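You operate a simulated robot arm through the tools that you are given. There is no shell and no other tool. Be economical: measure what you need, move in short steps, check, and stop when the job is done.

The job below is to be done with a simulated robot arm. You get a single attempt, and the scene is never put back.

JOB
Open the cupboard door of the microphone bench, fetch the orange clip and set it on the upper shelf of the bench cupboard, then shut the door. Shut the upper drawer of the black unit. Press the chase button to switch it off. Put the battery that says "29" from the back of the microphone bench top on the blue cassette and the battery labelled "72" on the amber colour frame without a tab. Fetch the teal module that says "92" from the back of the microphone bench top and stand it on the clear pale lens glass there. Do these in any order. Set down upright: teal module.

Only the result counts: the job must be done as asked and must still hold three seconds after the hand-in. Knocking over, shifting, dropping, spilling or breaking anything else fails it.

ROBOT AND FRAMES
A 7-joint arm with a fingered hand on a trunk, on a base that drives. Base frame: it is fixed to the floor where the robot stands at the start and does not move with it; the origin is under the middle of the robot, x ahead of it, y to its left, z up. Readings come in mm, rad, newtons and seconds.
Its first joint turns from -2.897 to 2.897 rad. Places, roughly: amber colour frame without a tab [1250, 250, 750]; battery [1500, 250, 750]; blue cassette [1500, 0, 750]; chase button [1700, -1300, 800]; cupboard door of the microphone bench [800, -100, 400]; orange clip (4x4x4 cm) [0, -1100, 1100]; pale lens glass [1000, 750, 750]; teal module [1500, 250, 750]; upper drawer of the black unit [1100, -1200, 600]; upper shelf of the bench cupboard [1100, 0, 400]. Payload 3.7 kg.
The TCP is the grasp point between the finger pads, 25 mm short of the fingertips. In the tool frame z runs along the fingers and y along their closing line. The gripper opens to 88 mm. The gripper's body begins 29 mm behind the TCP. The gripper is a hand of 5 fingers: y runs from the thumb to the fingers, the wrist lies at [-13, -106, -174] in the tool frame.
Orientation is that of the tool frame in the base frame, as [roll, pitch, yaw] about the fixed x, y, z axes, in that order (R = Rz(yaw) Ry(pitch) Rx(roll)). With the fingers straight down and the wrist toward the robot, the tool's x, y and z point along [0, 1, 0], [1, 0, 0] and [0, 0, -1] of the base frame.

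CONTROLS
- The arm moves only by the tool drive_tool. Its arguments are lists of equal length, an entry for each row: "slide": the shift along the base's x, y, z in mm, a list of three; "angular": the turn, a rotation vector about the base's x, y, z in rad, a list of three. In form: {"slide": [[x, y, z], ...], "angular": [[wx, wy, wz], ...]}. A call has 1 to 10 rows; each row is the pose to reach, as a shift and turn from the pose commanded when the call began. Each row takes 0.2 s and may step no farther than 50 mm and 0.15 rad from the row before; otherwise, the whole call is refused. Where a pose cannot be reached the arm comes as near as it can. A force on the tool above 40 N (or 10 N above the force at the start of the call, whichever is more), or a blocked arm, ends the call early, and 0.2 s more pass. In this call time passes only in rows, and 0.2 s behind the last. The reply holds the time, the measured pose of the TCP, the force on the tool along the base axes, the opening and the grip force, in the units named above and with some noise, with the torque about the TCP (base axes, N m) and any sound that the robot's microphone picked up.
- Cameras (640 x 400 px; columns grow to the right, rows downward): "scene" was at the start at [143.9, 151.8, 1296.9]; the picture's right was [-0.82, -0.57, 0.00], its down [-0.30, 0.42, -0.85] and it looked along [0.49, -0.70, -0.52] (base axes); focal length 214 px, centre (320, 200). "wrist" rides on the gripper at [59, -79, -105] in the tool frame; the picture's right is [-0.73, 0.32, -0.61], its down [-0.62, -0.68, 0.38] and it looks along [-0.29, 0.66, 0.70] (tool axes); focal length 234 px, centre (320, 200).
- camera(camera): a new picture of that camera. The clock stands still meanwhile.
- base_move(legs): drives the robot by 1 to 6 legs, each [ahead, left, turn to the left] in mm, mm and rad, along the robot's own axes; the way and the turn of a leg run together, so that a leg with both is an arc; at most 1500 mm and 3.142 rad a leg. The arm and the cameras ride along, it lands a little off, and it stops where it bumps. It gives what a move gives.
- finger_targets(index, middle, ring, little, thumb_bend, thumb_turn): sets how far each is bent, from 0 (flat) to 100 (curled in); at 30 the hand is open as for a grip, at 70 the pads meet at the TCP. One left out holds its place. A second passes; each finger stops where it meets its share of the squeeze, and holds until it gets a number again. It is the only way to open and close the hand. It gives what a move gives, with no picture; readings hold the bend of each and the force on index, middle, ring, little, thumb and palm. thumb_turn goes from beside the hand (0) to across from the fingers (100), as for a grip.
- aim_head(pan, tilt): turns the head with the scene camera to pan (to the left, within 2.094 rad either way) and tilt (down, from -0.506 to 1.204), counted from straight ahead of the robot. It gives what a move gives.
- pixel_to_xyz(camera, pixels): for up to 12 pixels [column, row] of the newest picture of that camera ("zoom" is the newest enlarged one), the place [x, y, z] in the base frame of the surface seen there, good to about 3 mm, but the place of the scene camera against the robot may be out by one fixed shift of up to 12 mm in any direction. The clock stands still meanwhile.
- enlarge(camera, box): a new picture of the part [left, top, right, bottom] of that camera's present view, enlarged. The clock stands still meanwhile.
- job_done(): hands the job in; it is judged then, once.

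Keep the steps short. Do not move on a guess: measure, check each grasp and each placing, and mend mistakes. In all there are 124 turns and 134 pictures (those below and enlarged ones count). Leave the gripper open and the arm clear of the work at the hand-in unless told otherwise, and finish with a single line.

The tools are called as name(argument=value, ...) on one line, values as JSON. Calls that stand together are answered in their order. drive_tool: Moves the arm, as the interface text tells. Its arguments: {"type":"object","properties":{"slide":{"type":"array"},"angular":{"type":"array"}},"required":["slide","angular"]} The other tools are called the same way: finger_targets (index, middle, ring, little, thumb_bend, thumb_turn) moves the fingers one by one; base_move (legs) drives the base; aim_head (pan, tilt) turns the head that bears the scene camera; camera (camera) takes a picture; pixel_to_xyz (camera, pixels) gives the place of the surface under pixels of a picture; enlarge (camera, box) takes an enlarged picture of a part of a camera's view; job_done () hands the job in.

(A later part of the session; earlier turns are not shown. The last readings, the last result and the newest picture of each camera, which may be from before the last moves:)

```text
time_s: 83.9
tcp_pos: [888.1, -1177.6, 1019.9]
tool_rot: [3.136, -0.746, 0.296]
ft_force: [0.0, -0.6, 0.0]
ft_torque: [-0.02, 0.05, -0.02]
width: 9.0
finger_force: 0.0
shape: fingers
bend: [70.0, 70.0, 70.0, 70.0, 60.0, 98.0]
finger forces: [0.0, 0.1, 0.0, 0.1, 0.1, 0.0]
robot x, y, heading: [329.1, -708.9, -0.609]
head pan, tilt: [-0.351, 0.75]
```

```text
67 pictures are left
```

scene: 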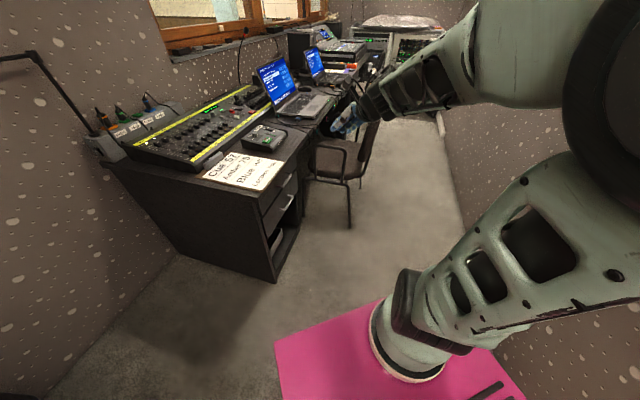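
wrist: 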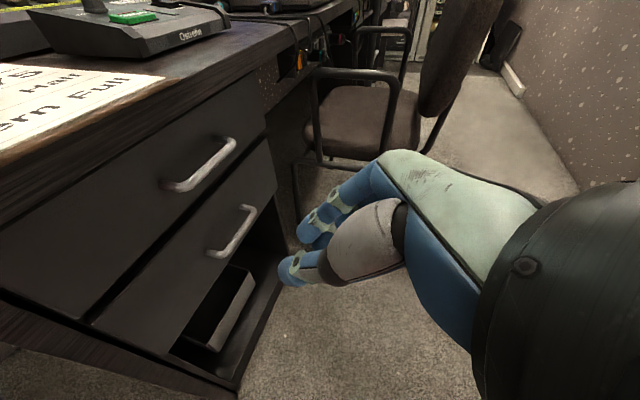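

Chair's near side is at u≈1870, so there is room. I drive along the corridor, turn to face the desk, and go forward.

base_move(legs=[[548, -302, 0], [0, 0, 0.927], [185, -100, 0]])

aim_head(pan=-0.5, tilt=0.6)

camera(camera="wrist")

camera(camera="scene")

```text
time_s: 91.1
tcp_pos: [1524.4, -1165.4, 1019.8]
tool_rot: [3.139, -0.744, 1.211]
ft_force: [0.7, 0.4, -0.1]
ft_torque: [0.0, -0.01, 0.04]
width: 9.0
finger_force: 0.1
shape: fingers
bend: [70.0, 70.0, 70.0, 70.0, 60.0, 98.0]
finger forces: [0.1, 0.0, 0.1, 0.1, 0.0, 0.1]
robot x, y, heading: [817.9, -1321.2, 0.302]
head pan, tilt: [-0.351, 0.75]
```

```text
time_s: 91.8
tcp_pos: [1523.6, -1166.2, 1018.8]
tool_rot: [3.138, -0.746, 1.212]
ft_force: [0.0, 0.5, -0.6]
ft_torque: [0.0, -0.01, 0.03]
width: 9.1
finger_force: 0.0
shape: fingers
bend: [70.0, 70.0, 70.0, 70.0, 60.0, 98.0]
finger forces: [0.1, 0.0, 0.1, 0.1, 0.0, 0.0]
robot x, y, heading: [814.2, -1320.7, 0.304]
head pan, tilt: [-0.499, 0.6]
```

```text
66 pictures are left
```

wrist: 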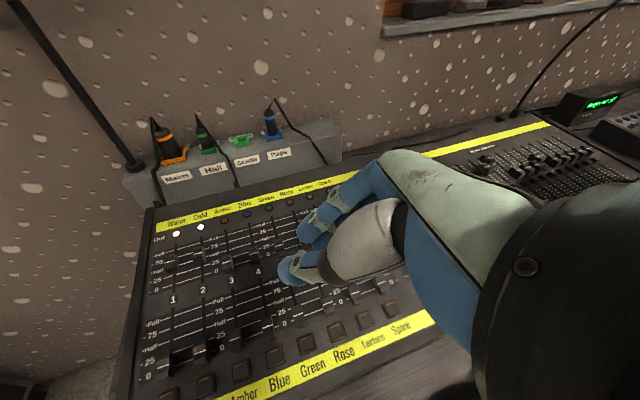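

```text
65 pictures are left
```

scene: 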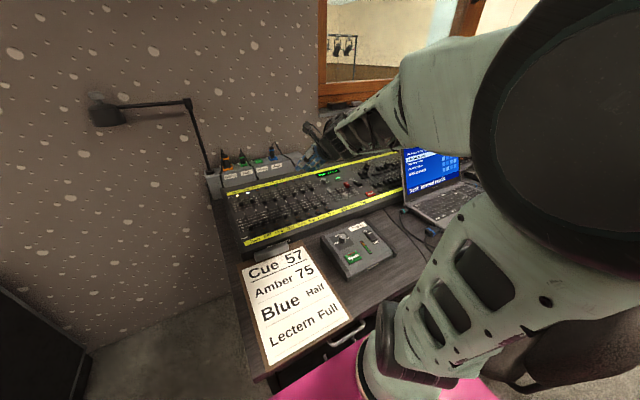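

enlarge(camera="scene", box=[306, 150, 386, 200])

pixel_to_xyz(camera="zoom", pixels=[[265, 237], [295, 255], [265, 262], [170, 140], [245, 175], [225, 225], [310, 290], [240, 250]])

```text
8.00 times, centred on (346, 175) of scene
```

zoom: 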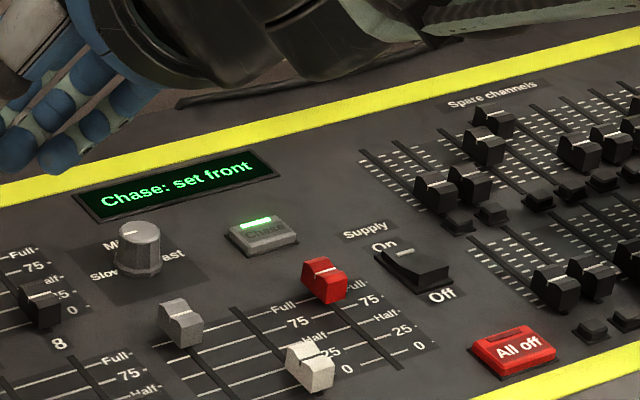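

```text
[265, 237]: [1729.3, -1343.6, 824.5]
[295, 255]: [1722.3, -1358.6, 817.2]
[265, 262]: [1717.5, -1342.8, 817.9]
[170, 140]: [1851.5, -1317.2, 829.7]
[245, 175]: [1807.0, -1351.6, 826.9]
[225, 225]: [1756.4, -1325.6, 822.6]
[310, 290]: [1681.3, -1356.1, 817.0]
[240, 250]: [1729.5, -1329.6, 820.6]
```

The button reads "Chase", at about (1729,-1343,824). I make a pointing hand (index out, others curled) and go above it with the hand pointing down.

finger_targets(index=50, middle=100, ring=100, little=100, thumb_bend=30)

drive_tool(slide=[[25, -26, -13], [50, -52, -26], [75, -78, -39], [100, -104, -52], [125, -130, -65], [150, -156, -78], [176, -182, -89]], angular=[[-0.104, 0.026, 0.034], [-0.208, 0.051, 0.069], [-0.312, 0.077, 0.103], [-0.417, 0.102, 0.137], [-0.521, 0.128, 0.171], [-0.625, 0.153, 0.206], [-0.729, 0.179, 0.24]])

camera(camera="wrist")

```text
time_s: 92.8
tcp_pos: [1522.7, -1165.9, 1019.0]
tool_rot: [3.138, -0.747, 1.211]
ft_force: [0.7, -0.5, -0.3]
ft_torque: [-0.03, -0.01, -0.03]
width: 62.9
finger_force: 0.1
shape: fingers
bend: [50.0, 100.0, 100.0, 100.0, 30.0, 98.0]
finger forces: [0.0, 0.0, 0.0, 0.0, 0.0, 0.0]
robot x, y, heading: [814.5, -1323.0, 0.305]
head pan, tilt: [-0.499, 0.6]
```

```text
time_s: 94.4
tcp_pos: [1701.4, -1349.6, 931.0]
tool_rot: [3.14, 0.002, 1.466]
ft_force: [0.0, -5.7, -0.5]
ft_torque: [0.45, 0.0, 0.18]
width: 63.0
finger_force: 0.0
shape: fingers
bend: [50.0, 100.0, 100.0, 100.0, 30.0, 98.0]
finger forces: [0.0, 0.0, 0.1, 0.1, 0.0, 0.0]
robot x, y, heading: [812.4, -1323.4, 0.305]
head pan, tilt: [-0.499, 0.6]
```

```text
63 pictures are left
```

wrist: 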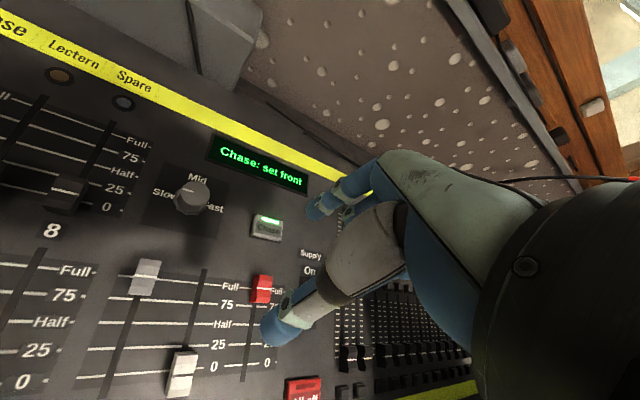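

There is a 5.7 N sideways force; I check what touches the hand and measure button and index tip.

pixel_to_xyz(camera="wrist", pixels=[[268, 228], [258, 225], [278, 235], [268, 216], [312, 212], [325, 203], [308, 205], [270, 340], [345, 215]])

camera(camera="scene")

enlarge(camera="scene", box=[280, 60, 480, 210])

```text
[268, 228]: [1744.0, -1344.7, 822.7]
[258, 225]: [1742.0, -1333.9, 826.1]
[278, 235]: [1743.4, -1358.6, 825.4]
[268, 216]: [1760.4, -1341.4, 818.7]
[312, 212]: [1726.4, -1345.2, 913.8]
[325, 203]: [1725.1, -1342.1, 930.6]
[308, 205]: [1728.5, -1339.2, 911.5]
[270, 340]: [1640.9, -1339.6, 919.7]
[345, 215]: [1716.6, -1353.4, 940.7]
```

```text
62 pictures are left
```

scene: 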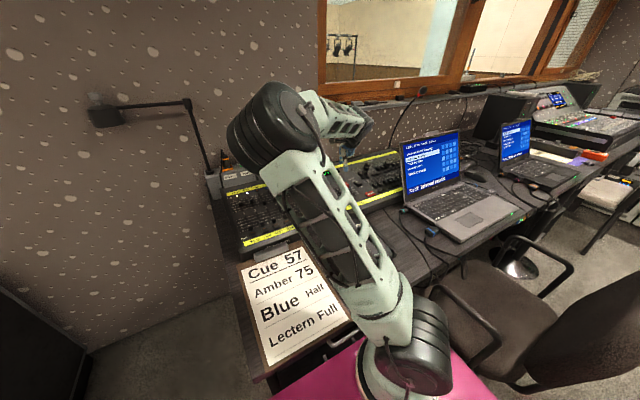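

```text
2.67 times, centred on (380, 135) of scene
```

zoom: 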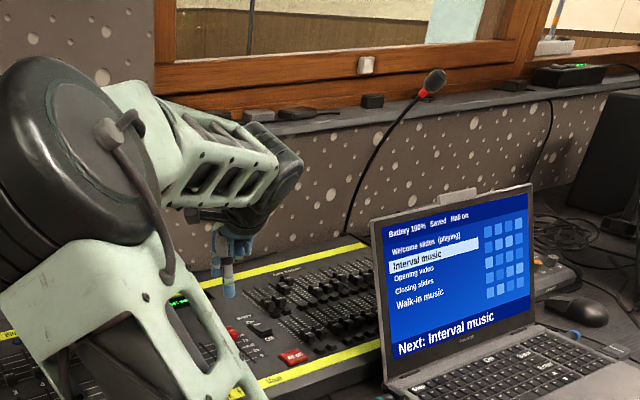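

Index tip reads about (1727,-1343,911); the button top (1743,-1346,825). I shift by (15,-4) and lower 65 mm, then check.

drive_tool(slide=[[15, -4, 0], [15, -4, -25], [15, -4, -50], [15, -4, -65]], angular=[[0, 0, 0], [0, 0, 0], [0, 0, 0], [0, 0, 0]])

enlarge(camera="wrist", box=[200, 140, 400, 300])

```text
time_s: 95.4
tcp_pos: [1714.0, -1351.6, 866.4]
tool_rot: [-3.138, 0.002, 1.46]
ft_force: [-0.3, 0.7, -0.7]
ft_torque: [-0.01, -0.01, -0.01]
width: 63.0
finger_force: 0.0
shape: fingers
bend: [50.0, 100.0, 100.0, 100.0, 30.0, 98.0]
finger forces: [0.0, 0.0, 0.0, 0.0, 0.0, 0.0]
robot x, y, heading: [817.9, -1321.5, 0.302]
head pan, tilt: [-0.499, 0.6]
```

```text
2.50 times, centred on (300, 220) of wrist
```

zoom: 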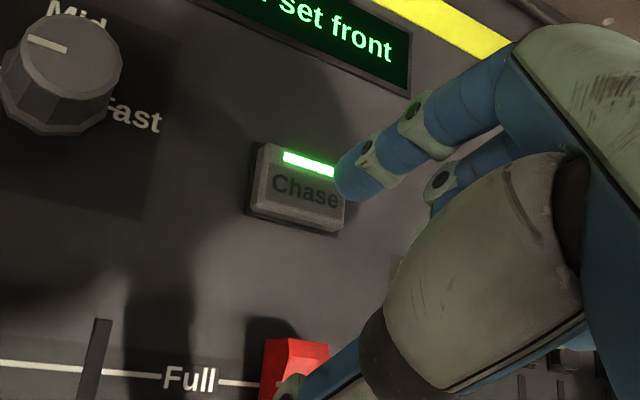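

The thumb tip hangs low near the red fader. I curl the thumb away and re-measure the index tip.

finger_targets(thumb_bend=100)

enlarge(camera="wrist", box=[200, 140, 400, 300])

pixel_to_xyz(camera="zoom", pixels=[[340, 180], [350, 195], [375, 190], [300, 205], [260, 190], [330, 215], [290, 370], [290, 345]])

```text
time_s: 96.4
tcp_pos: [1714.5, -1351.6, 866.6]
tool_rot: [3.139, 0.002, 1.462]
ft_force: [0.7, 0.2, -0.4]
ft_torque: [-0.02, 0.01, 0.01]
width: 11.6
finger_force: 0.0
shape: fingers
bend: [45.0, 100.0, 100.0, 100.0, 93.0, 97.0]
finger forces: [0.0, 0.0, 0.0, 0.0, 0.0, 0.1]
robot x, y, heading: [817.1, -1322.6, 0.294]
head pan, tilt: [-0.499, 0.6]
```

```text
2.50 times, centred on (300, 220) of wrist
```

zoom: 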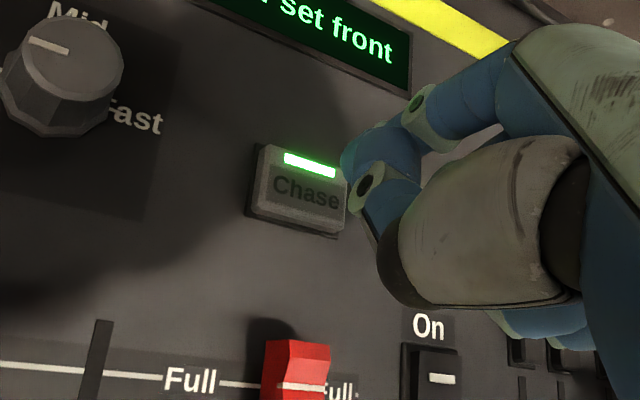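

```text
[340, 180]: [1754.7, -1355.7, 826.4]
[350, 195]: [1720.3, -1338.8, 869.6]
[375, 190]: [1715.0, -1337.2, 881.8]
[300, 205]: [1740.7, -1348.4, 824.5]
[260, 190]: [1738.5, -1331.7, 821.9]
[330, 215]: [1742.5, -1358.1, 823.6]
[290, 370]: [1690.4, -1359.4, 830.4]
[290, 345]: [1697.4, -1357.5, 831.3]
```

Index is above the button, thumb safely high. I press down about 27 mm in small rows and lift again.

drive_tool(slide=[[0, 0, -10], [0, 0, -16], [0, 0, -20], [0, 0, -24], [0, 0, -27]], angular=[[0, 0, 0], [0, 0, 0], [0, 0, 0], [0, 0, 0], [0, 0, 0]])

camera(camera="wrist")

```text
time_s: 97.7
tcp_pos: [1715.9, -1353.3, 845.5]
tool_rot: [3.128, 0.002, 1.459]
ft_force: [-21.4, 4.5, 71.3]
ft_torque: [0.46, -3.45, 0.09]
width: 12.2
finger_force: 43.0
shape: fingers
bend: [44.0, 100.0, 100.0, 100.0, 94.0, 97.0]
finger forces: [86.7, 0.1, 0.1, 0.0, 0.0, 0.1]
robot x, y, heading: [812.6, -1320.6, 0.302]
head pan, tilt: [-0.499, 0.6]
heard: click
stopped in row 5: the force on the tool passed its limit at 42 N (the readings are from after the stop); the commanded pose is now the measured one
```

```text
58 pictures are left
```

wrist: 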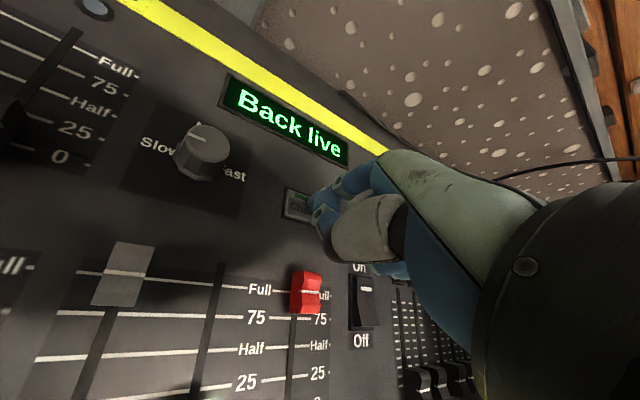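

A click was heard, the display changed to "Back live" and the button light is out: chase is off. I lift straight up and check again.

drive_tool(slide=[[0, 0, 20], [0, 0, 60], [0, 0, 100], [-20, 0, 150], [-60, 10, 180], [-100, 20, 200], [-140, 30, 210]], angular=[[0, 0, 0], [0, 0, 0], [0, 0, 0], [0, 0, 0], [0, 0, 0], [0, 0, 0], [0, 0, 0]])

finger_targets(index=30, middle=30, ring=30, little=30, thumb_bend=30)

camera(camera="wrist")

```text
refused: row 4 steps farther than a row can; nothing moved
```

```text
time_s: 98.7
tcp_pos: [1715.4, -1353.8, 843.3]
tool_rot: [3.136, 0.005, 1.462]
ft_force: [-3.4, -1.7, 9.6]
ft_torque: [-0.14, -0.35, -0.02]
width: 85.6
finger_force: 5.0
shape: fingers
bend: [30.0, 33.0, 30.0, 30.0, 30.0, 97.0]
finger forces: [0.6, 9.4, 0.0, 0.1, 0.0, 0.1]
robot x, y, heading: [813.1, -1322.4, 0.299]
head pan, tilt: [-0.499, 0.6]
heard: click
```

```text
57 pictures are left
```

wrist: 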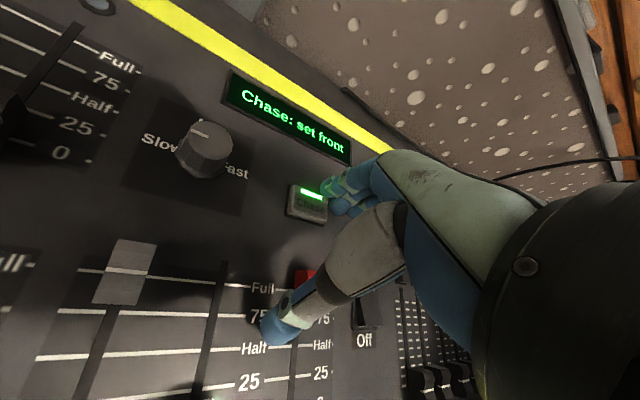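

My lift was refused (step too long) and opening the fingers pressed the button again: chase is back on. I lift straight up first, then inspect faders.

drive_tool(slide=[[0, 0, 15], [0, 0, 45], [0, 0, 80]], angular=[[0, 0, 0], [0, 0, 0], [0, 0, 0]])

camera(camera="wrist")

```text
time_s: 99.5
tcp_pos: [1715.3, -1351.9, 923.5]
tool_rot: [3.137, 0.004, 1.46]
ft_force: [-0.4, -0.1, 0.0]
ft_torque: [0.0, 0.0, 0.01]
width: 85.0
finger_force: 0.0
shape: fingers
bend: [30.0, 30.0, 30.0, 30.0, 30.0, 97.0]
finger forces: [0.0, 0.0, 0.0, 0.0, 0.0, 0.1]
robot x, y, heading: [815.2, -1319.8, 0.301]
head pan, tilt: [-0.499, 0.6]
```

```text
56 pictures are left
```

wrist: 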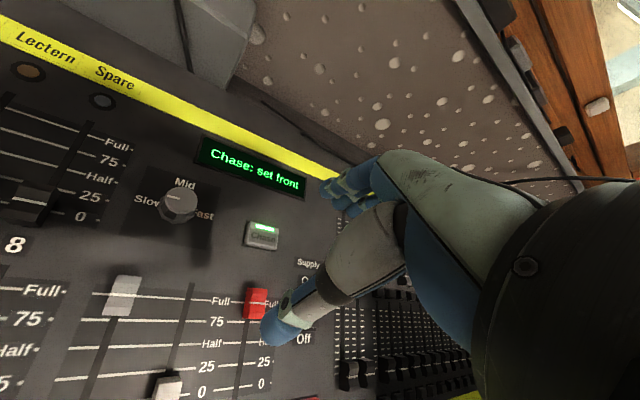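

Faders are unchanged. I form the pointing hand again and press once more.

finger_targets(index=50, middle=100, ring=100, little=100)

finger_targets(thumb_bend=100)

drive_tool(slide=[[0, 0, -25], [0, 0, -50], [0, 0, -62], [0, 0, -68], [0, 0, -72], [0, 0, -75], [0, 0, -78]], angular=[[0, 0, 0], [0, 0, 0], [0, 0, 0], [0, 0, 0], [0, 0, 0], [0, 0, 0], [0, 0, 0]])

drive_tool(slide=[[0, 0, 15], [0, 0, 45], [0, 0, 85], [0, 0, 125]], angular=[[0, 0, 0], [0, 0, 0], [0, 0, 0], [0, 0, 0]])

camera(camera="wrist")

```text
time_s: 100.5
tcp_pos: [1715.2, -1352.5, 922.0]
tool_rot: [3.138, 0.005, 1.461]
ft_force: [-0.1, 0.0, -0.2]
ft_torque: [0.02, 0.05, 0.03]
width: 63.3
finger_force: 0.0
shape: fingers
bend: [50.0, 100.0, 100.0, 100.0, 30.0, 97.0]
finger forces: [0.0, 0.1, 0.0, 0.1, 0.1, 0.0]
robot x, y, heading: [813.5, -1322.7, 0.302]
head pan, tilt: [-0.499, 0.6]
```

```text
time_s: 101.5
tcp_pos: [1715.6, -1352.3, 922.2]
tool_rot: [3.136, 0.004, 1.46]
ft_force: [0.1, -0.1, -0.9]
ft_torque: [0.0, 0.02, 0.05]
width: 11.5
finger_force: 0.2
shape: fingers
bend: [45.0, 100.0, 100.0, 100.0, 93.0, 97.0]
finger forces: [0.1, 0.1, 0.0, 0.0, 0.0, 0.0]
robot x, y, heading: [811.3, -1319.3, 0.303]
head pan, tilt: [-0.499, 0.6]
```

```text
time_s: 103.1
tcp_pos: [1715.1, -1353.8, 845.2]
tool_rot: [3.134, 0.003, 1.46]
ft_force: [-1.8, 0.2, 15.7]
ft_torque: [0.1, -0.56, 0.02]
width: 12.0
finger_force: 8.0
shape: fingers
bend: [44.0, 100.0, 100.0, 100.0, 93.0, 97.0]
finger forces: [15.7, 0.1, 0.0, 0.0, 0.1, 0.1]
robot x, y, heading: [818.6, -1320.8, 0.307]
head pan, tilt: [-0.499, 0.6]
heard: click
```

```text
time_s: 104.1
tcp_pos: [1712.6, -1353.8, 965.5]
tool_rot: [3.136, 0.003, 1.46]
ft_force: [0.4, 0.9, -0.9]
ft_torque: [0.01, 0.02, 0.01]
width: 12.2
finger_force: 0.2
shape: fingers
bend: [44.0, 100.0, 100.0, 100.0, 94.0, 97.0]
finger forces: [0.1, 0.0, 0.0, 0.0, 0.1, 0.0]
robot x, y, heading: [815.7, -1323.6, 0.302]
head pan, tilt: [-0.499, 0.6]
```

```text
55 pictures are left
```

wrist: 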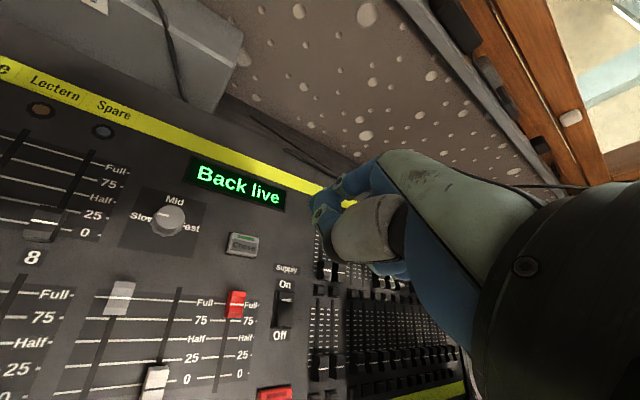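

Chase is off now ("Back live", lamp out). I raise and retract the arm, open the hand, and drive to a stance with the clip at the robot's left.

drive_tool(slide=[[-25, 5, 35], [-50, 10, 70], [-75, 15, 105], [-100, 20, 140], [-125, 25, 175], [-150, 30, 210], [-170, 35, 245]], angular=[[0, 0, 0], [0, 0, 0], [0, 0, 0], [0, 0, 0], [0, 0, 0], [0, 0, 0], [0, 0, 0]])

finger_targets(index=30, middle=30, ring=30, little=30, thumb_bend=30)

base_move(legs=[[-180, 120, 0], [0, 0, 1.587]])

aim_head(pan=1.2, tilt=0.4)

camera(camera="scene")

```text
time_s: 105.7
tcp_pos: [1543.9, -1319.8, 1214.0]
tool_rot: [3.137, 0.004, 1.461]
ft_force: [-0.8, 0.1, -0.1]
ft_torque: [0.05, 0.02, 0.03]
width: 12.1
finger_force: 0.1
shape: fingers
bend: [44.0, 100.0, 100.0, 100.0, 94.0, 97.0]
finger forces: [0.1, 0.1, 0.0, 0.0, 0.0, 0.1]
robot x, y, heading: [816.0, -1324.5, 0.304]
head pan, tilt: [-0.499, 0.6]
```

```text
time_s: 106.7
tcp_pos: [1544.3, -1319.5, 1213.4]
tool_rot: [3.135, 0.002, 1.46]
ft_force: [-1.0, 0.1, 0.1]
ft_torque: [0.01, 0.06, -0.05]
width: 84.3
finger_force: 0.0
shape: fingers
bend: [30.0, 30.0, 30.0, 30.0, 30.0, 97.0]
finger forces: [0.1, 0.0, 0.1, 0.0, 0.0, 0.0]
robot x, y, heading: [813.4, -1322.9, 0.3]
head pan, tilt: [-0.499, 0.6]
```

```text
time_s: 112.2
tcp_pos: [590.6, -535.0, 1213.3]
tool_rot: [3.137, 0.003, 3.05]
ft_force: [0.1, 0.2, 0.0]
ft_torque: [-0.03, 0.02, 0.03]
width: 84.2
finger_force: 0.1
shape: fingers
bend: [30.0, 30.0, 30.0, 30.0, 30.0, 97.0]
finger forces: [0.0, 0.1, 0.0, 0.0, 0.1, 0.1]
robot x, y, heading: [605.2, -1262.0, 1.892]
head pan, tilt: [-0.499, 0.6]
```

```text
time_s: 114.0
tcp_pos: [590.4, -534.3, 1214.4]
tool_rot: [3.136, 0.002, 3.048]
ft_force: [-0.4, 0.6, 0.9]
ft_torque: [0.02, -0.01, 0.01]
width: 84.2
finger_force: 0.0
shape: fingers
bend: [30.0, 30.0, 30.0, 30.0, 30.0, 97.0]
finger forces: [0.1, 0.0, 0.0, 0.0, 0.1, 0.0]
robot x, y, heading: [609.0, -1267.6, 1.891]
head pan, tilt: [1.201, 0.4]
```

```text
54 pictures are left
```

scene: 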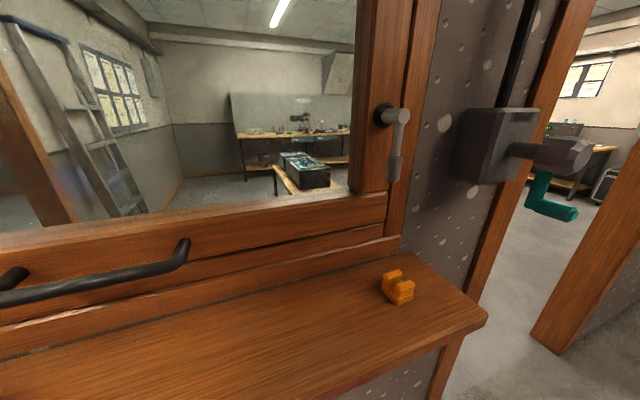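

The clip is in clear view at (397,287). I enlarge and measure it.

enlarge(camera="scene", box=[365, 262, 429, 312])

pixel_to_xyz(camera="zoom", pixels=[[270, 100], [390, 235], [330, 290], [190, 210], [340, 345], [480, 260], [185, 270], [330, 390], [485, 320], [300, 180]])

```text
8.00 times, centred on (397, 287) of scene
```

zoom: 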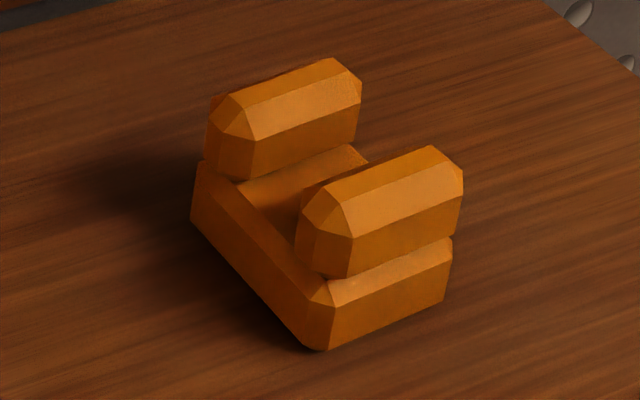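

```text
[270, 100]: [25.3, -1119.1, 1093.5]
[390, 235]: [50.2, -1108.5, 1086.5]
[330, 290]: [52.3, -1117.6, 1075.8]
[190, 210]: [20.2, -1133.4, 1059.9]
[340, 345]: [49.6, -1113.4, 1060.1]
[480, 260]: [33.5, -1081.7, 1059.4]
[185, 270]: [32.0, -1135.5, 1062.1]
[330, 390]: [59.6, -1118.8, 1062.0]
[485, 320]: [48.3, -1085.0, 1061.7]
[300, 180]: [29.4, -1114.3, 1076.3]
```

The clip is turned about 0.58 rad; its centre is near (25,-1108), top 1098. I swing the arm round to the left at height in two arcs, tilting to the same 43° hand pitch I will need in the cupboard.

drive_tool(slide=[[-47, -6, 0], [-94, -18, 0], [-140, -34, 0], [-185, -53, 0], [-228, -78, 0], [-266, -108, 0], [-301, -140, 0], [-330, -173, 0], [-355, -209, 0], [-376, -246, 0]], angular=[[0, 0, 0.045], [0, 0, 0.09], [0, 0, 0.135], [0, 0, 0.18], [0, 0, 0.225], [0, 0, 0.27], [0, 0, 0.315], [0, 0, 0.36], [0, 0, 0.405], [0, 0, 0.45]])

drive_tool(slide=[[-11, -40, 0], [-23, -80, 0], [-34, -120, 0], [-46, -160, 0], [-57, -200, 0], [-69, -240, 0]], angular=[[-0.057, 0.112, 0.038], [-0.114, 0.224, 0.076], [-0.172, 0.337, 0.114], [-0.229, 0.449, 0.151], [-0.286, 0.561, 0.189], [-0.343, 0.673, 0.227]])

finger_targets(ring=100, little=100)

camera(camera="wrist")

```text
time_s: 116.2
tcp_pos: [216.1, -780.4, 1213.7]
tool_rot: [3.139, 0.002, -2.785]
ft_force: [0.8, 0.1, -0.1]
ft_torque: [-0.02, 0.03, 0.01]
width: 84.5
finger_force: 0.1
shape: fingers
bend: [30.0, 30.0, 30.0, 30.0, 30.0, 97.0]
finger forces: [0.0, 0.0, 0.1, 0.0, 0.0, 0.1]
robot x, y, heading: [604.4, -1268.5, 1.893]
head pan, tilt: [1.201, 0.4]
```

```text
time_s: 117.8
tcp_pos: [174.6, -917.0, 1096.9]
tool_rot: [-3.14, -0.711, -2.636]
ft_force: [0.5, -0.1, -0.1]
ft_torque: [0.02, -0.03, 0.04]
width: 84.8
finger_force: 0.1
shape: fingers
bend: [30.0, 30.0, 30.0, 30.0, 30.0, 98.0]
finger forces: [0.0, 0.0, 0.0, 0.1, 0.0, 0.0]
out of reach, approached as far as the arm can: row 4, 5, 6
robot x, y, heading: [607.6, -1262.3, 1.889]
head pan, tilt: [1.201, 0.4]
stopped in row 6: the arm was blocked; the commanded pose is now the measured one
```

```text
time_s: 118.8
tcp_pos: [174.6, -916.3, 1098.3]
tool_rot: [3.141, -0.712, -2.636]
ft_force: [0.4, 0.1, 0.3]
ft_torque: [0.01, 0.02, 0.02]
width: 84.9
finger_force: 0.0
shape: fingers
bend: [30.0, 30.0, 100.0, 100.0, 30.0, 98.0]
finger forces: [0.0, 0.0, 0.0, 0.1, 0.1, 0.0]
robot x, y, heading: [606.9, -1261.8, 1.89]
head pan, tilt: [1.201, 0.4]
```

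```text
52 pictures are left
```

wrist: 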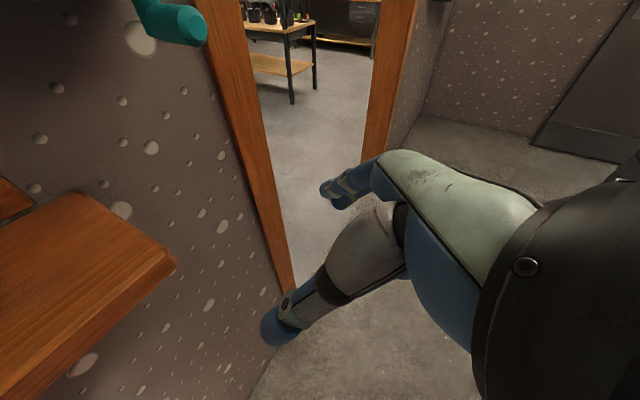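

The wrist is too near the mount for this pose. I slide the base 150 mm away from the ledge and continue to the pre-grasp.

base_move(legs=[[0, -150, 0]])

drive_tool(slide=[[-5, -10, 40], [-10, -20, 80], [-44, -53, 82], [-78, -86, 82], [-112, -119, 82], [-142, -150, 82]], angular=[[0, 0, 0.016], [0, 0, 0.032], [0, 0, 0.048], [0, 0, 0.064], [0, 0, 0.08], [0, 0, 0.08]])

camera(camera="wrist")

```text
time_s: 120.1
tcp_pos: [314.8, -871.3, 1097.5]
tool_rot: [3.139, -0.712, -2.635]
ft_force: [-0.5, -0.5, 0.1]
ft_torque: [0.0, 0.03, 0.02]
width: 84.7
finger_force: 0.0
shape: fingers
bend: [30.0, 30.0, 100.0, 100.0, 30.0, 98.0]
finger forces: [0.1, 0.0, 0.0, 0.0, 0.0, 0.0]
robot x, y, heading: [749.5, -1217.8, 1.891]
head pan, tilt: [1.201, 0.4]
```

```text
time_s: 121.7
tcp_pos: [288.9, -834.5, 1094.5]
tool_rot: [3.138, -0.69, -2.665]
ft_force: [-0.3, 0.1, 0.3]
ft_torque: [0.0, 0.0, 0.01]
width: 85.0
finger_force: 0.0
shape: fingers
bend: [30.0, 30.0, 100.0, 100.0, 30.0, 98.0]
finger forces: [0.0, 0.0, 0.1, 0.1, 0.1, 0.1]
out of reach, approached as far as the arm can: row 1, 2, 3, 4, 5, 6
robot x, y, heading: [745.8, -1219.7, 1.889]
head pan, tilt: [1.201, 0.4]
stopped in row 6: the arm was blocked; the commanded pose is now the measured one
```

```text
51 pictures are left
```

wrist: 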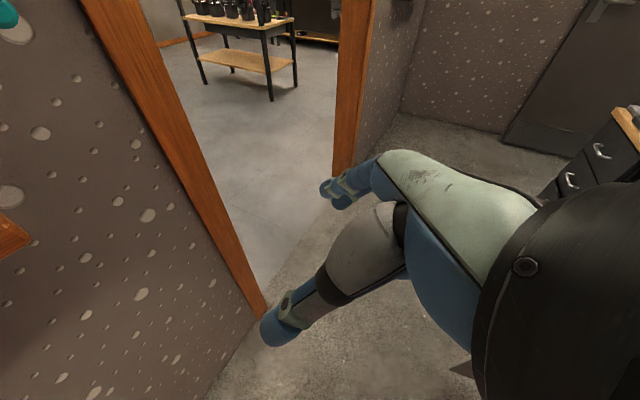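

The arm on the left side is blocked by the robot's own head pole. I turn the robot round (clip on its right) and swing the arm through the front.

base_move(legs=[[370, 127, 0], [0, 0, -3.14], [0, 100, 0]])

```text
time_s: 132.3
tcp_pos: [1054.3, -1269.8, 1095.9]
tool_rot: [3.138, -0.695, 0.458]
ft_force: [0.0, 0.2, 0.6]
ft_torque: [-0.02, -0.03, -0.02]
width: 84.7
finger_force: 0.0
shape: fingers
bend: [30.0, 30.0, 100.0, 100.0, 30.0, 98.0]
finger forces: [0.1, 0.0, 0.0, 0.1, 0.0, 0.1]
robot x, y, heading: [607.6, -874.5, -1.268]
head pan, tilt: [1.201, 0.4]
```

Good. Now I swing the arm clockwise through the front in arcs.

drive_tool(slide=[[-17, -38, 10], [-38, -75, 20], [-62, -110, 30], [-90, -142, 40], [-122, -172, 50], [-156, -198, 60], [-193, -221, 70], [-233, -240, 80], [-275, -256, 90], [-318, -267, 100]], angular=[[0, 0, -0.1], [0, 0, -0.2], [0, 0, -0.3], [0, 0, -0.4], [0, 0, -0.5], [0, 0, -0.6], [0, 0, -0.7], [0, 0, -0.8], [0, 0, -0.9], [0, 0, -1.0]])

drive_tool(slide=[[-44, -9, 0], [-90, -13, 0], [-136, -13, 0], [-182, -7, 0], [-228, 4, 0], [-273, 19, 0], [-316, 39, 0], [-358, 63, 0], [-396, 92, 0], [-432, 124, 0]], angular=[[0, 0, -0.105], [0, 0, -0.21], [0, 0, -0.315], [0, 0, -0.42], [0, 0, -0.525], [0, 0, -0.63], [0, 0, -0.735], [0, 0, -0.84], [0, 0, -0.945], [0, 0, -1.05]])

```text
time_s: 134.5
tcp_pos: [749.4, -1534.0, 1188.9]
tool_rot: [3.131, -0.687, -0.465]
ft_force: [-0.5, 0.7, 0.1]
ft_torque: [-0.03, -0.02, 0.01]
width: 85.3
finger_force: 0.0
shape: fingers
bend: [30.0, 30.0, 100.0, 100.0, 30.0, 98.0]
finger forces: [0.1, 0.1, 0.1, 0.0, 0.0, 0.1]
out of reach, approached as far as the arm can: row 1, 2, 3, 4, 5, 6, 7, 8, 9, 10
robot x, y, heading: [602.7, -877.3, -1.268]
head pan, tilt: [1.201, 0.4]
```

```text
time_s: 136.7
tcp_pos: [317.1, -1411.9, 1189.9]
tool_rot: [3.132, -0.688, -1.516]
ft_force: [0.7, 0.6, -0.3]
ft_torque: [0.02, 0.0, -0.01]
width: 85.0
finger_force: 0.0
shape: fingers
bend: [30.0, 30.0, 100.0, 100.0, 30.0, 98.0]
finger forces: [0.1, 0.1, 0.0, 0.0, 0.0, 0.0]
robot x, y, heading: [603.3, -879.9, -1.27]
head pan, tilt: [1.201, 0.4]
```

drive_tool(slide=[[-19, 43, 0], [-38, 87, 0], [-57, 131, 0], [-76, 174, 0], [-96, 218, 0], [-115, 261, 0], [-134, 305, 0], [-153, 348, 0], [-172, 392, 0]], angular=[[0, 0, -0.1156], [0, 0, -0.231], [0, 0, -0.347], [0, 0, -0.462], [0, 0, -0.578], [0, 0, -0.693], [0, 0, -0.809], [0, 0, -0.924], [0, 0, -1.04]])

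camera(camera="wrist")

```text
time_s: 138.7
tcp_pos: [189.3, -965.6, 1092.4]
tool_rot: [3.05, -0.735, -2.445]
ft_force: [-0.4, -0.1, -0.6]
ft_torque: [-0.01, -0.03, -0.01]
width: 85.1
finger_force: 0.1
shape: fingers
bend: [30.0, 30.0, 100.0, 100.0, 30.0, 98.0]
finger forces: [0.0, 0.0, 0.1, 0.1, 0.0, 0.0]
out of reach, approached as far as the arm can: row 2, 3, 4, 5, 6, 7, 8, 9
robot x, y, heading: [605.7, -876.6, -1.269]
head pan, tilt: [1.201, 0.4]
```

```text
50 pictures are left
```

wrist: 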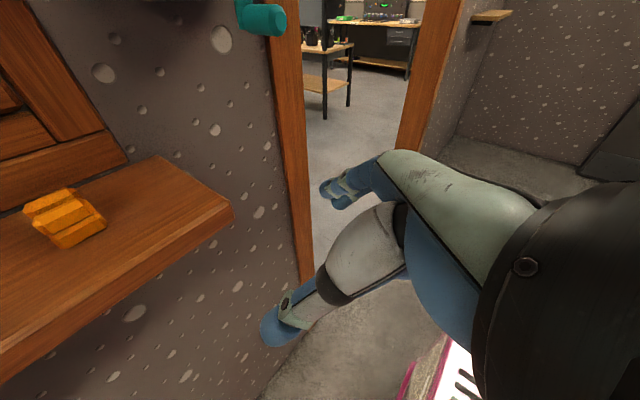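

The wrist passes too near the mount. I slide the base 100 mm further off and go on to the pre-grasp.

base_move(legs=[[0, 100, 0]])

drive_tool(slide=[[-28, -17, 20], [-56, -34, 40], [-84, -51, 60], [-112, -68, 80], [-139, -85, 90]], angular=[[-0.01, -0.009, -0.01], [-0.02, -0.017, -0.02], [-0.031, -0.026, -0.03], [-0.041, -0.034, -0.04], [-0.051, -0.043, -0.05]])

camera(camera="wrist")

```text
time_s: 139.8
tcp_pos: [286.9, -935.9, 1092.2]
tool_rot: [3.05, -0.736, -2.445]
ft_force: [0.6, -0.5, 0.6]
ft_torque: [0.01, 0.01, 0.0]
width: 85.2
finger_force: 0.1
shape: fingers
bend: [30.0, 30.0, 100.0, 100.0, 30.0, 98.0]
finger forces: [0.1, 0.0, 0.0, 0.0, 0.1, 0.0]
robot x, y, heading: [702.4, -843.4, -1.269]
head pan, tilt: [1.201, 0.4]
```

```text
time_s: 141.1
tcp_pos: [202.3, -970.7, 1071.4]
tool_rot: [3.038, -0.803, -2.43]
ft_force: [0.7, -1.1, 0.8]
ft_torque: [0.01, -0.03, 0.01]
width: 85.1
finger_force: 0.0
shape: fingers
bend: [30.0, 30.0, 100.0, 100.0, 30.0, 98.0]
finger forces: [0.0, 0.0, 0.0, 0.0, 0.1, 0.1]
out of reach, approached as far as the arm can: row 1, 2, 3, 4, 5
robot x, y, heading: [701.6, -847.4, -1.271]
head pan, tilt: [1.201, 0.4]
```

```text
49 pictures are left
```

wrist: 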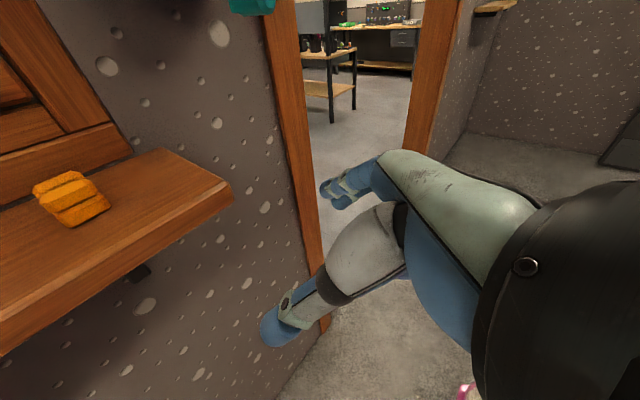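

Still limited with the strong tilt. I reduce the hand tilt to about 0.3 rad (a slightly tilted clip at the placing is acceptable) and try again.

drive_tool(slide=[[0, 0, 20], [0, 0, 45], [-15, -12, 70], [-35, -30, 95], [-57, -49, 109]], angular=[[0.044, -0.093, -0.01], [0.089, -0.186, -0.02], [0.133, -0.278, -0.03], [0.178, -0.371, -0.04], [0.222, -0.464, -0.05]])

camera(camera="wrist")

```text
time_s: 142.2
tcp_pos: [276.7, -917.4, 1035.5]
tool_rot: [3.052, -0.504, -2.381]
ft_force: [-0.9, 0.0, 0.4]
ft_torque: [-0.02, 0.0, 0.0]
width: 84.8
finger_force: 0.1
shape: fingers
bend: [30.0, 30.0, 100.0, 100.0, 30.0, 98.0]
finger forces: [0.0, 0.1, 0.0, 0.1, 0.0, 0.0]
out of reach, approached as far as the arm can: row 1, 2, 3, 4, 5
robot x, y, heading: [704.5, -845.4, -1.274]
head pan, tilt: [1.201, 0.4]
```

```text
48 pictures are left
```

wrist: 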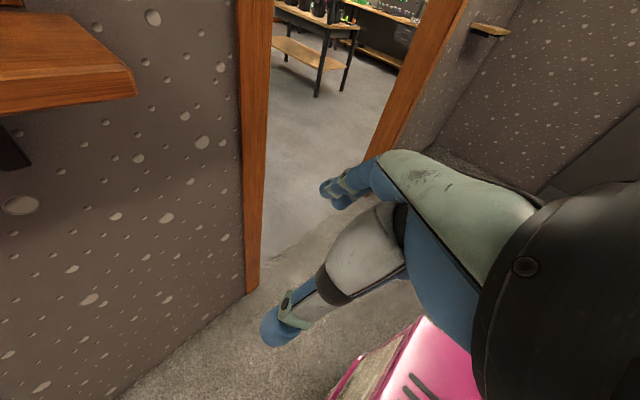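

The first joint seems to be the limit. Better to face the ledge squarely: I turn the robot right by 1.55 rad in the wide space, then bring the arm to the front.

base_move(legs=[[-45, 0, 0], [0, 0, -1.55]])

aim_head(pan=0.2, tilt=0.4)

```text
time_s: 146.9
tcp_pos: [610.8, -377.0, 1033.8]
tool_rot: [3.054, -0.502, 2.345]
ft_force: [0.0, -0.6, 0.5]
ft_torque: [0.01, 0.01, -0.02]
width: 85.0
finger_force: 0.1
shape: fingers
bend: [30.0, 30.0, 100.0, 100.0, 30.0, 98.0]
finger forces: [0.1, 0.0, 0.0, 0.0, 0.1, 0.1]
robot x, y, heading: [687.0, -804.5, -2.824]
head pan, tilt: [1.201, 0.4]
```

```text
time_s: 148.2
tcp_pos: [610.5, -377.5, 1034.5]
tool_rot: [3.051, -0.504, 2.345]
ft_force: [-0.2, -0.1, 0.8]
ft_torque: [-0.02, 0.02, 0.01]
width: 85.0
finger_force: 0.1
shape: fingers
bend: [30.0, 30.0, 100.0, 100.0, 30.0, 98.0]
finger forces: [0.0, 0.0, 0.0, 0.1, 0.0, 0.0]
robot x, y, heading: [686.5, -802.6, -2.825]
head pan, tilt: [0.201, 0.4]
```

base_move(legs=[[-130, 0, 0]])

drive_tool(slide=[[-48, 4, 5], [-95, 4, 10], [-143, 0, 15], [-188, -9, 20], [-233, -23, 25], [-274, -40, 30], [-314, -60, 35], [-351, -84, 40], [-385, -112, 45], [-416, -142, 50]], angular=[[0, 0, 0.057], [0, 0, 0.115], [0, 0, 0.172], [0, 0, 0.23], [0, 0, 0.287], [0, 0, 0.345], [0, 0, 0.402], [0, 0, 0.46], [0, 0, 0.517], [0, 0, 0.575]])

drive_tool(slide=[[-28, -32, 8], [-52, -66, 16], [-72, -102, 24], [-88, -139, 32], [-101, -176, 40], [-110, -215, 48], [-119, -252, 56], [-127, -289, 64], [-131, -327, 72], [-131, -365, 80]], angular=[[0, 0, 0.057], [0, 0, 0.115], [0, 0, 0.172], [0, 0, 0.23], [0, 0, 0.287], [0, 0, 0.345], [0, 0, 0.402], [0, 0, 0.46], [0, 0, 0.517], [0, 0, 0.575]])

```text
time_s: 149.5
tcp_pos: [735.3, -336.2, 1033.1]
tool_rot: [3.051, -0.504, 2.343]
ft_force: [0.0, 0.2, 0.7]
ft_torque: [0.01, 0.03, -0.02]
width: 84.8
finger_force: 0.0
shape: fingers
bend: [30.0, 30.0, 100.0, 100.0, 30.0, 98.0]
finger forces: [0.1, 0.1, 0.0, 0.0, 0.1, 0.1]
robot x, y, heading: [811.3, -762.2, -2.827]
head pan, tilt: [0.201, 0.4]
```

```text
time_s: 151.7
tcp_pos: [322.0, -480.3, 1085.3]
tool_rot: [3.05, -0.504, 2.924]
ft_force: [0.2, 0.1, -0.5]
ft_torque: [0.01, -0.04, 0.03]
width: 84.7
finger_force: 0.1
shape: fingers
bend: [30.0, 30.0, 100.0, 100.0, 30.0, 98.0]
finger forces: [0.0, 0.0, 0.1, 0.0, 0.0, 0.0]
out of reach, approached as far as the arm can: row 3, 5
robot x, y, heading: [813.8, -761.1, -2.824]
head pan, tilt: [0.201, 0.4]
```

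```text
time_s: 153.9
tcp_pos: [229.4, -805.9, 1149.5]
tool_rot: [3.049, -0.498, -2.783]
ft_force: [0.0, 0.0, 0.5]
ft_torque: [-0.03, 0.01, -0.01]
width: 85.1
finger_force: 0.1
shape: fingers
bend: [30.0, 30.0, 100.0, 100.0, 30.0, 98.0]
finger forces: [0.0, 0.1, 0.0, 0.0, 0.1, 0.0]
out of reach, approached as far as the arm can: row 2, 3, 4, 5, 6, 7, 8, 9, 10
robot x, y, heading: [812.1, -761.5, -2.826]
head pan, tilt: [0.201, 0.4]
```

Nearly there; I move outwards to the pre-grasp.

drive_tool(slide=[[-10, -45, 5], [-22, -90, 10], [-38, -135, 15], [-58, -175, 20], [-84, -214, 30]], angular=[[-0.015, -0.006, 0.054], [-0.03, -0.011, 0.108], [-0.045, -0.017, 0.162], [-0.06, -0.022, 0.216], [-0.075, -0.028, 0.27]])

camera(camera="wrist")

```text
time_s: 155.1
tcp_pos: [230.0, -872.9, 1131.5]
tool_rot: [3.129, -0.499, -2.544]
ft_force: [0.0, 0.7, -1.1]
ft_torque: [-0.02, 0.0, 0.02]
width: 84.8
finger_force: 0.2
shape: fingers
bend: [30.0, 30.0, 100.0, 100.0, 30.0, 98.0]
finger forces: [0.1, 0.0, 0.1, 0.1, 0.1, 0.0]
out of reach, approached as far as the arm can: row 1, 2, 3, 4, 5
robot x, y, heading: [808.5, -760.2, -2.831]
head pan, tilt: [0.201, 0.4]
```

```text
47 pictures are left
```

wrist: 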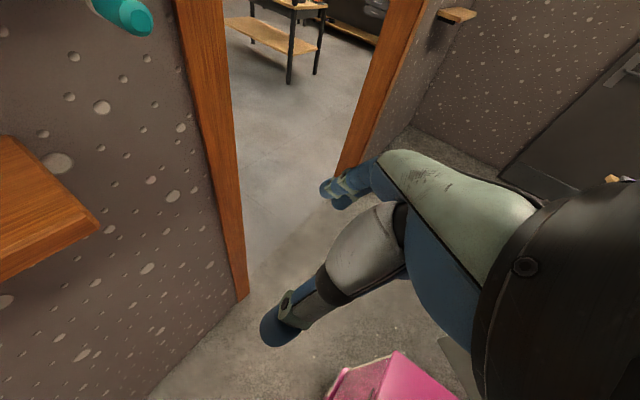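

At this height only the natural hand yaw works. I turn to the natural pose (pointing down, wrist toward robot), closing across the clip's prongs; in the cupboard the same pose with a small tilt should fit.

drive_tool(slide=[[0, 0, 5], [0, -5, 10], [0, -10, 20], [-5, -20, 30], [-10, -35, 40], [-15, -50, 50], [-20, -65, 55], [-28, -78, 60], [-36, -90, 65], [-45, -102, 68]], angular=[[0.049, -0.01, 0.138], [0.098, -0.019, 0.276], [0.147, -0.029, 0.414], [0.196, -0.038, 0.552], [0.246, -0.048, 0.69], [0.295, -0.058, 0.828], [0.344, -0.067, 0.966], [0.393, -0.077, 1.104], [0.443, -0.086, 1.242], [0.492, -0.096, 1.381]])

drive_tool(slide=[[-10, -10, 0]], angular=[[0.051, -0.01, 0.138]])

finger_targets(index=40, middle=40, ring=40, little=40)

camera(camera="wrist")

```text
time_s: 157.3
tcp_pos: [181.0, -972.4, 1202.9]
tool_rot: [3.099, -0.053, -1.142]
ft_force: [-0.5, -0.7, 0.4]
ft_torque: [0.02, -0.02, 0.03]
width: 84.6
finger_force: 0.1
shape: fingers
bend: [30.0, 30.0, 100.0, 100.0, 30.0, 98.0]
finger forces: [0.0, 0.0, 0.1, 0.0, 0.0, 0.0]
robot x, y, heading: [809.3, -760.6, -2.827]
head pan, tilt: [0.201, 0.4]
```

```text
time_s: 157.7
tcp_pos: [171.0, -981.9, 1204.2]
tool_rot: [3.132, -0.014, -1.006]
ft_force: [0.2, 0.0, 0.0]
ft_torque: [-0.02, -0.01, 0.0]
width: 84.8
finger_force: 0.1
shape: fingers
bend: [30.0, 30.0, 100.0, 100.0, 30.0, 98.0]
finger forces: [0.0, 0.1, 0.0, 0.0, 0.0, 0.1]
robot x, y, heading: [812.1, -761.5, -2.826]
head pan, tilt: [0.201, 0.4]
```

```text
time_s: 158.7
tcp_pos: [172.3, -981.5, 1203.9]
tool_rot: [3.134, -0.013, -1.008]
ft_force: [0.2, 0.8, -0.1]
ft_torque: [-0.03, -0.01, 0.01]
width: 74.3
finger_force: 0.0
shape: fingers
bend: [40.0, 40.0, 40.0, 40.0, 30.0, 98.0]
finger forces: [0.0, 0.0, 0.0, 0.1, 0.1, 0.0]
robot x, y, heading: [815.4, -762.5, -2.823]
head pan, tilt: [0.201, 0.4]
```

```text
46 pictures are left
```

wrist: 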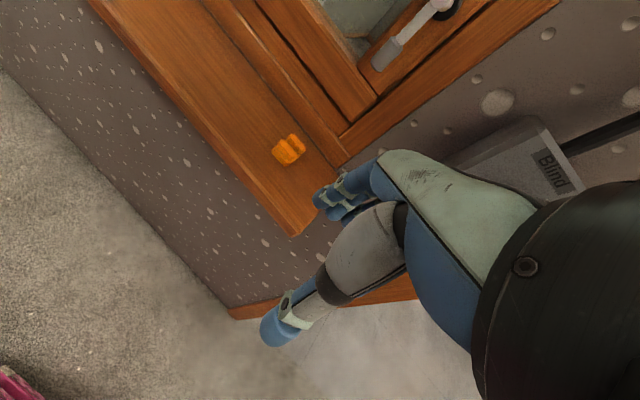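

All reachable now, and the clip is at (288,150). I enlarge and measure it with the wrist camera.

enlarge(camera="wrist", box=[248, 120, 328, 170])

pixel_to_xyz(camera="zoom", pixels=[[260, 220], [320, 140], [190, 240], [370, 330], [440, 250], [330, 110], [300, 300], [350, 250], [280, 180], [450, 280]])

```text
8.00 times, centred on (288, 145) of wrist
```

zoom: 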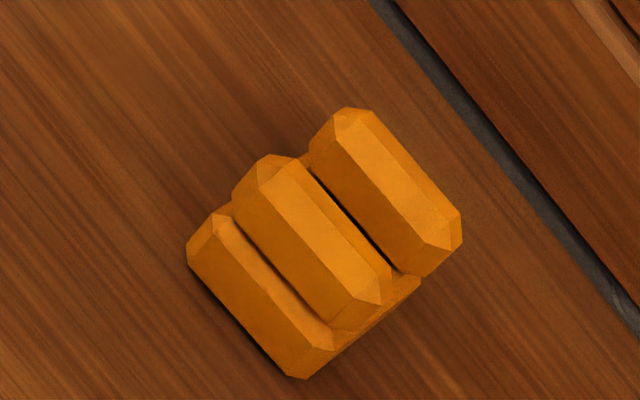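

```text
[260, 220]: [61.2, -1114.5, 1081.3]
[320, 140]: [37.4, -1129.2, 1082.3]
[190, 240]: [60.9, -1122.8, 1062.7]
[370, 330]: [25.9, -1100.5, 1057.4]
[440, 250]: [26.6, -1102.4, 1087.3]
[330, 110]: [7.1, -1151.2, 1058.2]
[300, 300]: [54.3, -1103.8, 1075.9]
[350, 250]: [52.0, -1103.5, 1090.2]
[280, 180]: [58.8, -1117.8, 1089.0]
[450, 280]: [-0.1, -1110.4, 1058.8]
```

Clip centre is about (43,-1113), ledge z 1058. I move above it and lower to z 1091.

drive_tool(slide=[[-26, -27, -5], [-52, -53, -10], [-78, -79, -20], [-104, -106, -30], [-130, -132, -45], [-130, -132, -75]], angular=[[0, 0, -0.01], [0, 0, -0.02], [0, 0, -0.03], [0, 0, -0.04], [0, 0, -0.05], [0, 0, -0.05]])

camera(camera="wrist")

```text
time_s: 160.1
tcp_pos: [40.1, -1113.0, 1130.1]
tool_rot: [3.133, -0.014, -1.057]
ft_force: [0.0, -0.4, 0.0]
ft_torque: [-0.03, 0.0, -0.02]
width: 74.4
finger_force: 0.0
shape: fingers
bend: [40.0, 40.0, 40.0, 40.0, 30.0, 98.0]
finger forces: [0.0, 0.1, 0.0, 0.0, 0.0, 0.1]
robot x, y, heading: [816.8, -760.9, -2.822]
head pan, tilt: [0.201, 0.4]
```

```text
44 pictures are left
```

wrist: 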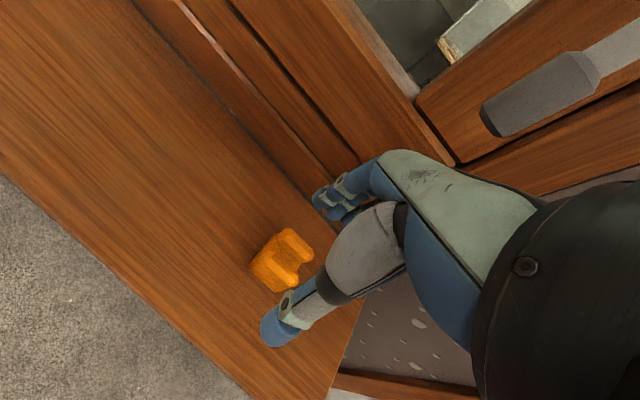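

The clip is between thumb and fingers. I lower 38 mm and close.

drive_tool(slide=[[0, 0, -15], [0, 0, -28], [0, 0, -38]], angular=[[0, 0, 0], [0, 0, 0], [0, 0, 0]])

finger_targets(index=70, middle=70, ring=70, little=70, thumb_bend=70)

camera(camera="wrist")

```text
time_s: 160.9
tcp_pos: [40.3, -1113.8, 1092.3]
tool_rot: [3.132, -0.014, -1.056]
ft_force: [-0.3, -0.1, -0.1]
ft_torque: [0.0, 0.03, -0.01]
width: 74.6
finger_force: 0.0
shape: fingers
bend: [40.0, 40.0, 40.0, 40.0, 30.0, 98.0]
finger forces: [0.0, 0.0, 0.1, 0.0, 0.0, 0.0]
robot x, y, heading: [811.0, -764.9, -2.825]
head pan, tilt: [0.201, 0.4]
```

```text
time_s: 161.9
tcp_pos: [39.7, -1113.8, 1092.2]
tool_rot: [3.134, -0.014, -1.056]
ft_force: [-0.4, 0.7, -0.8]
ft_torque: [-0.04, -0.03, 0.02]
width: 29.1
finger_force: 12.4
shape: fingers
bend: [61.0, 64.0, 67.0, 70.0, 56.0, 95.0]
finger forces: [6.5, 4.6, 1.5, 0.0, 12.5, 0.0]
robot x, y, heading: [810.6, -764.2, -2.826]
head pan, tilt: [0.201, 0.4]
```

```text
43 pictures are left
```

wrist: 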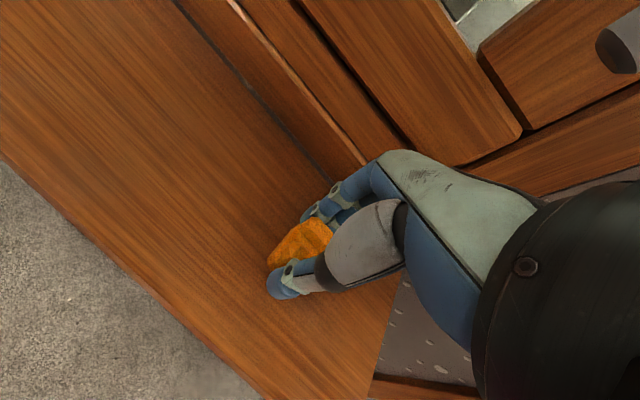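

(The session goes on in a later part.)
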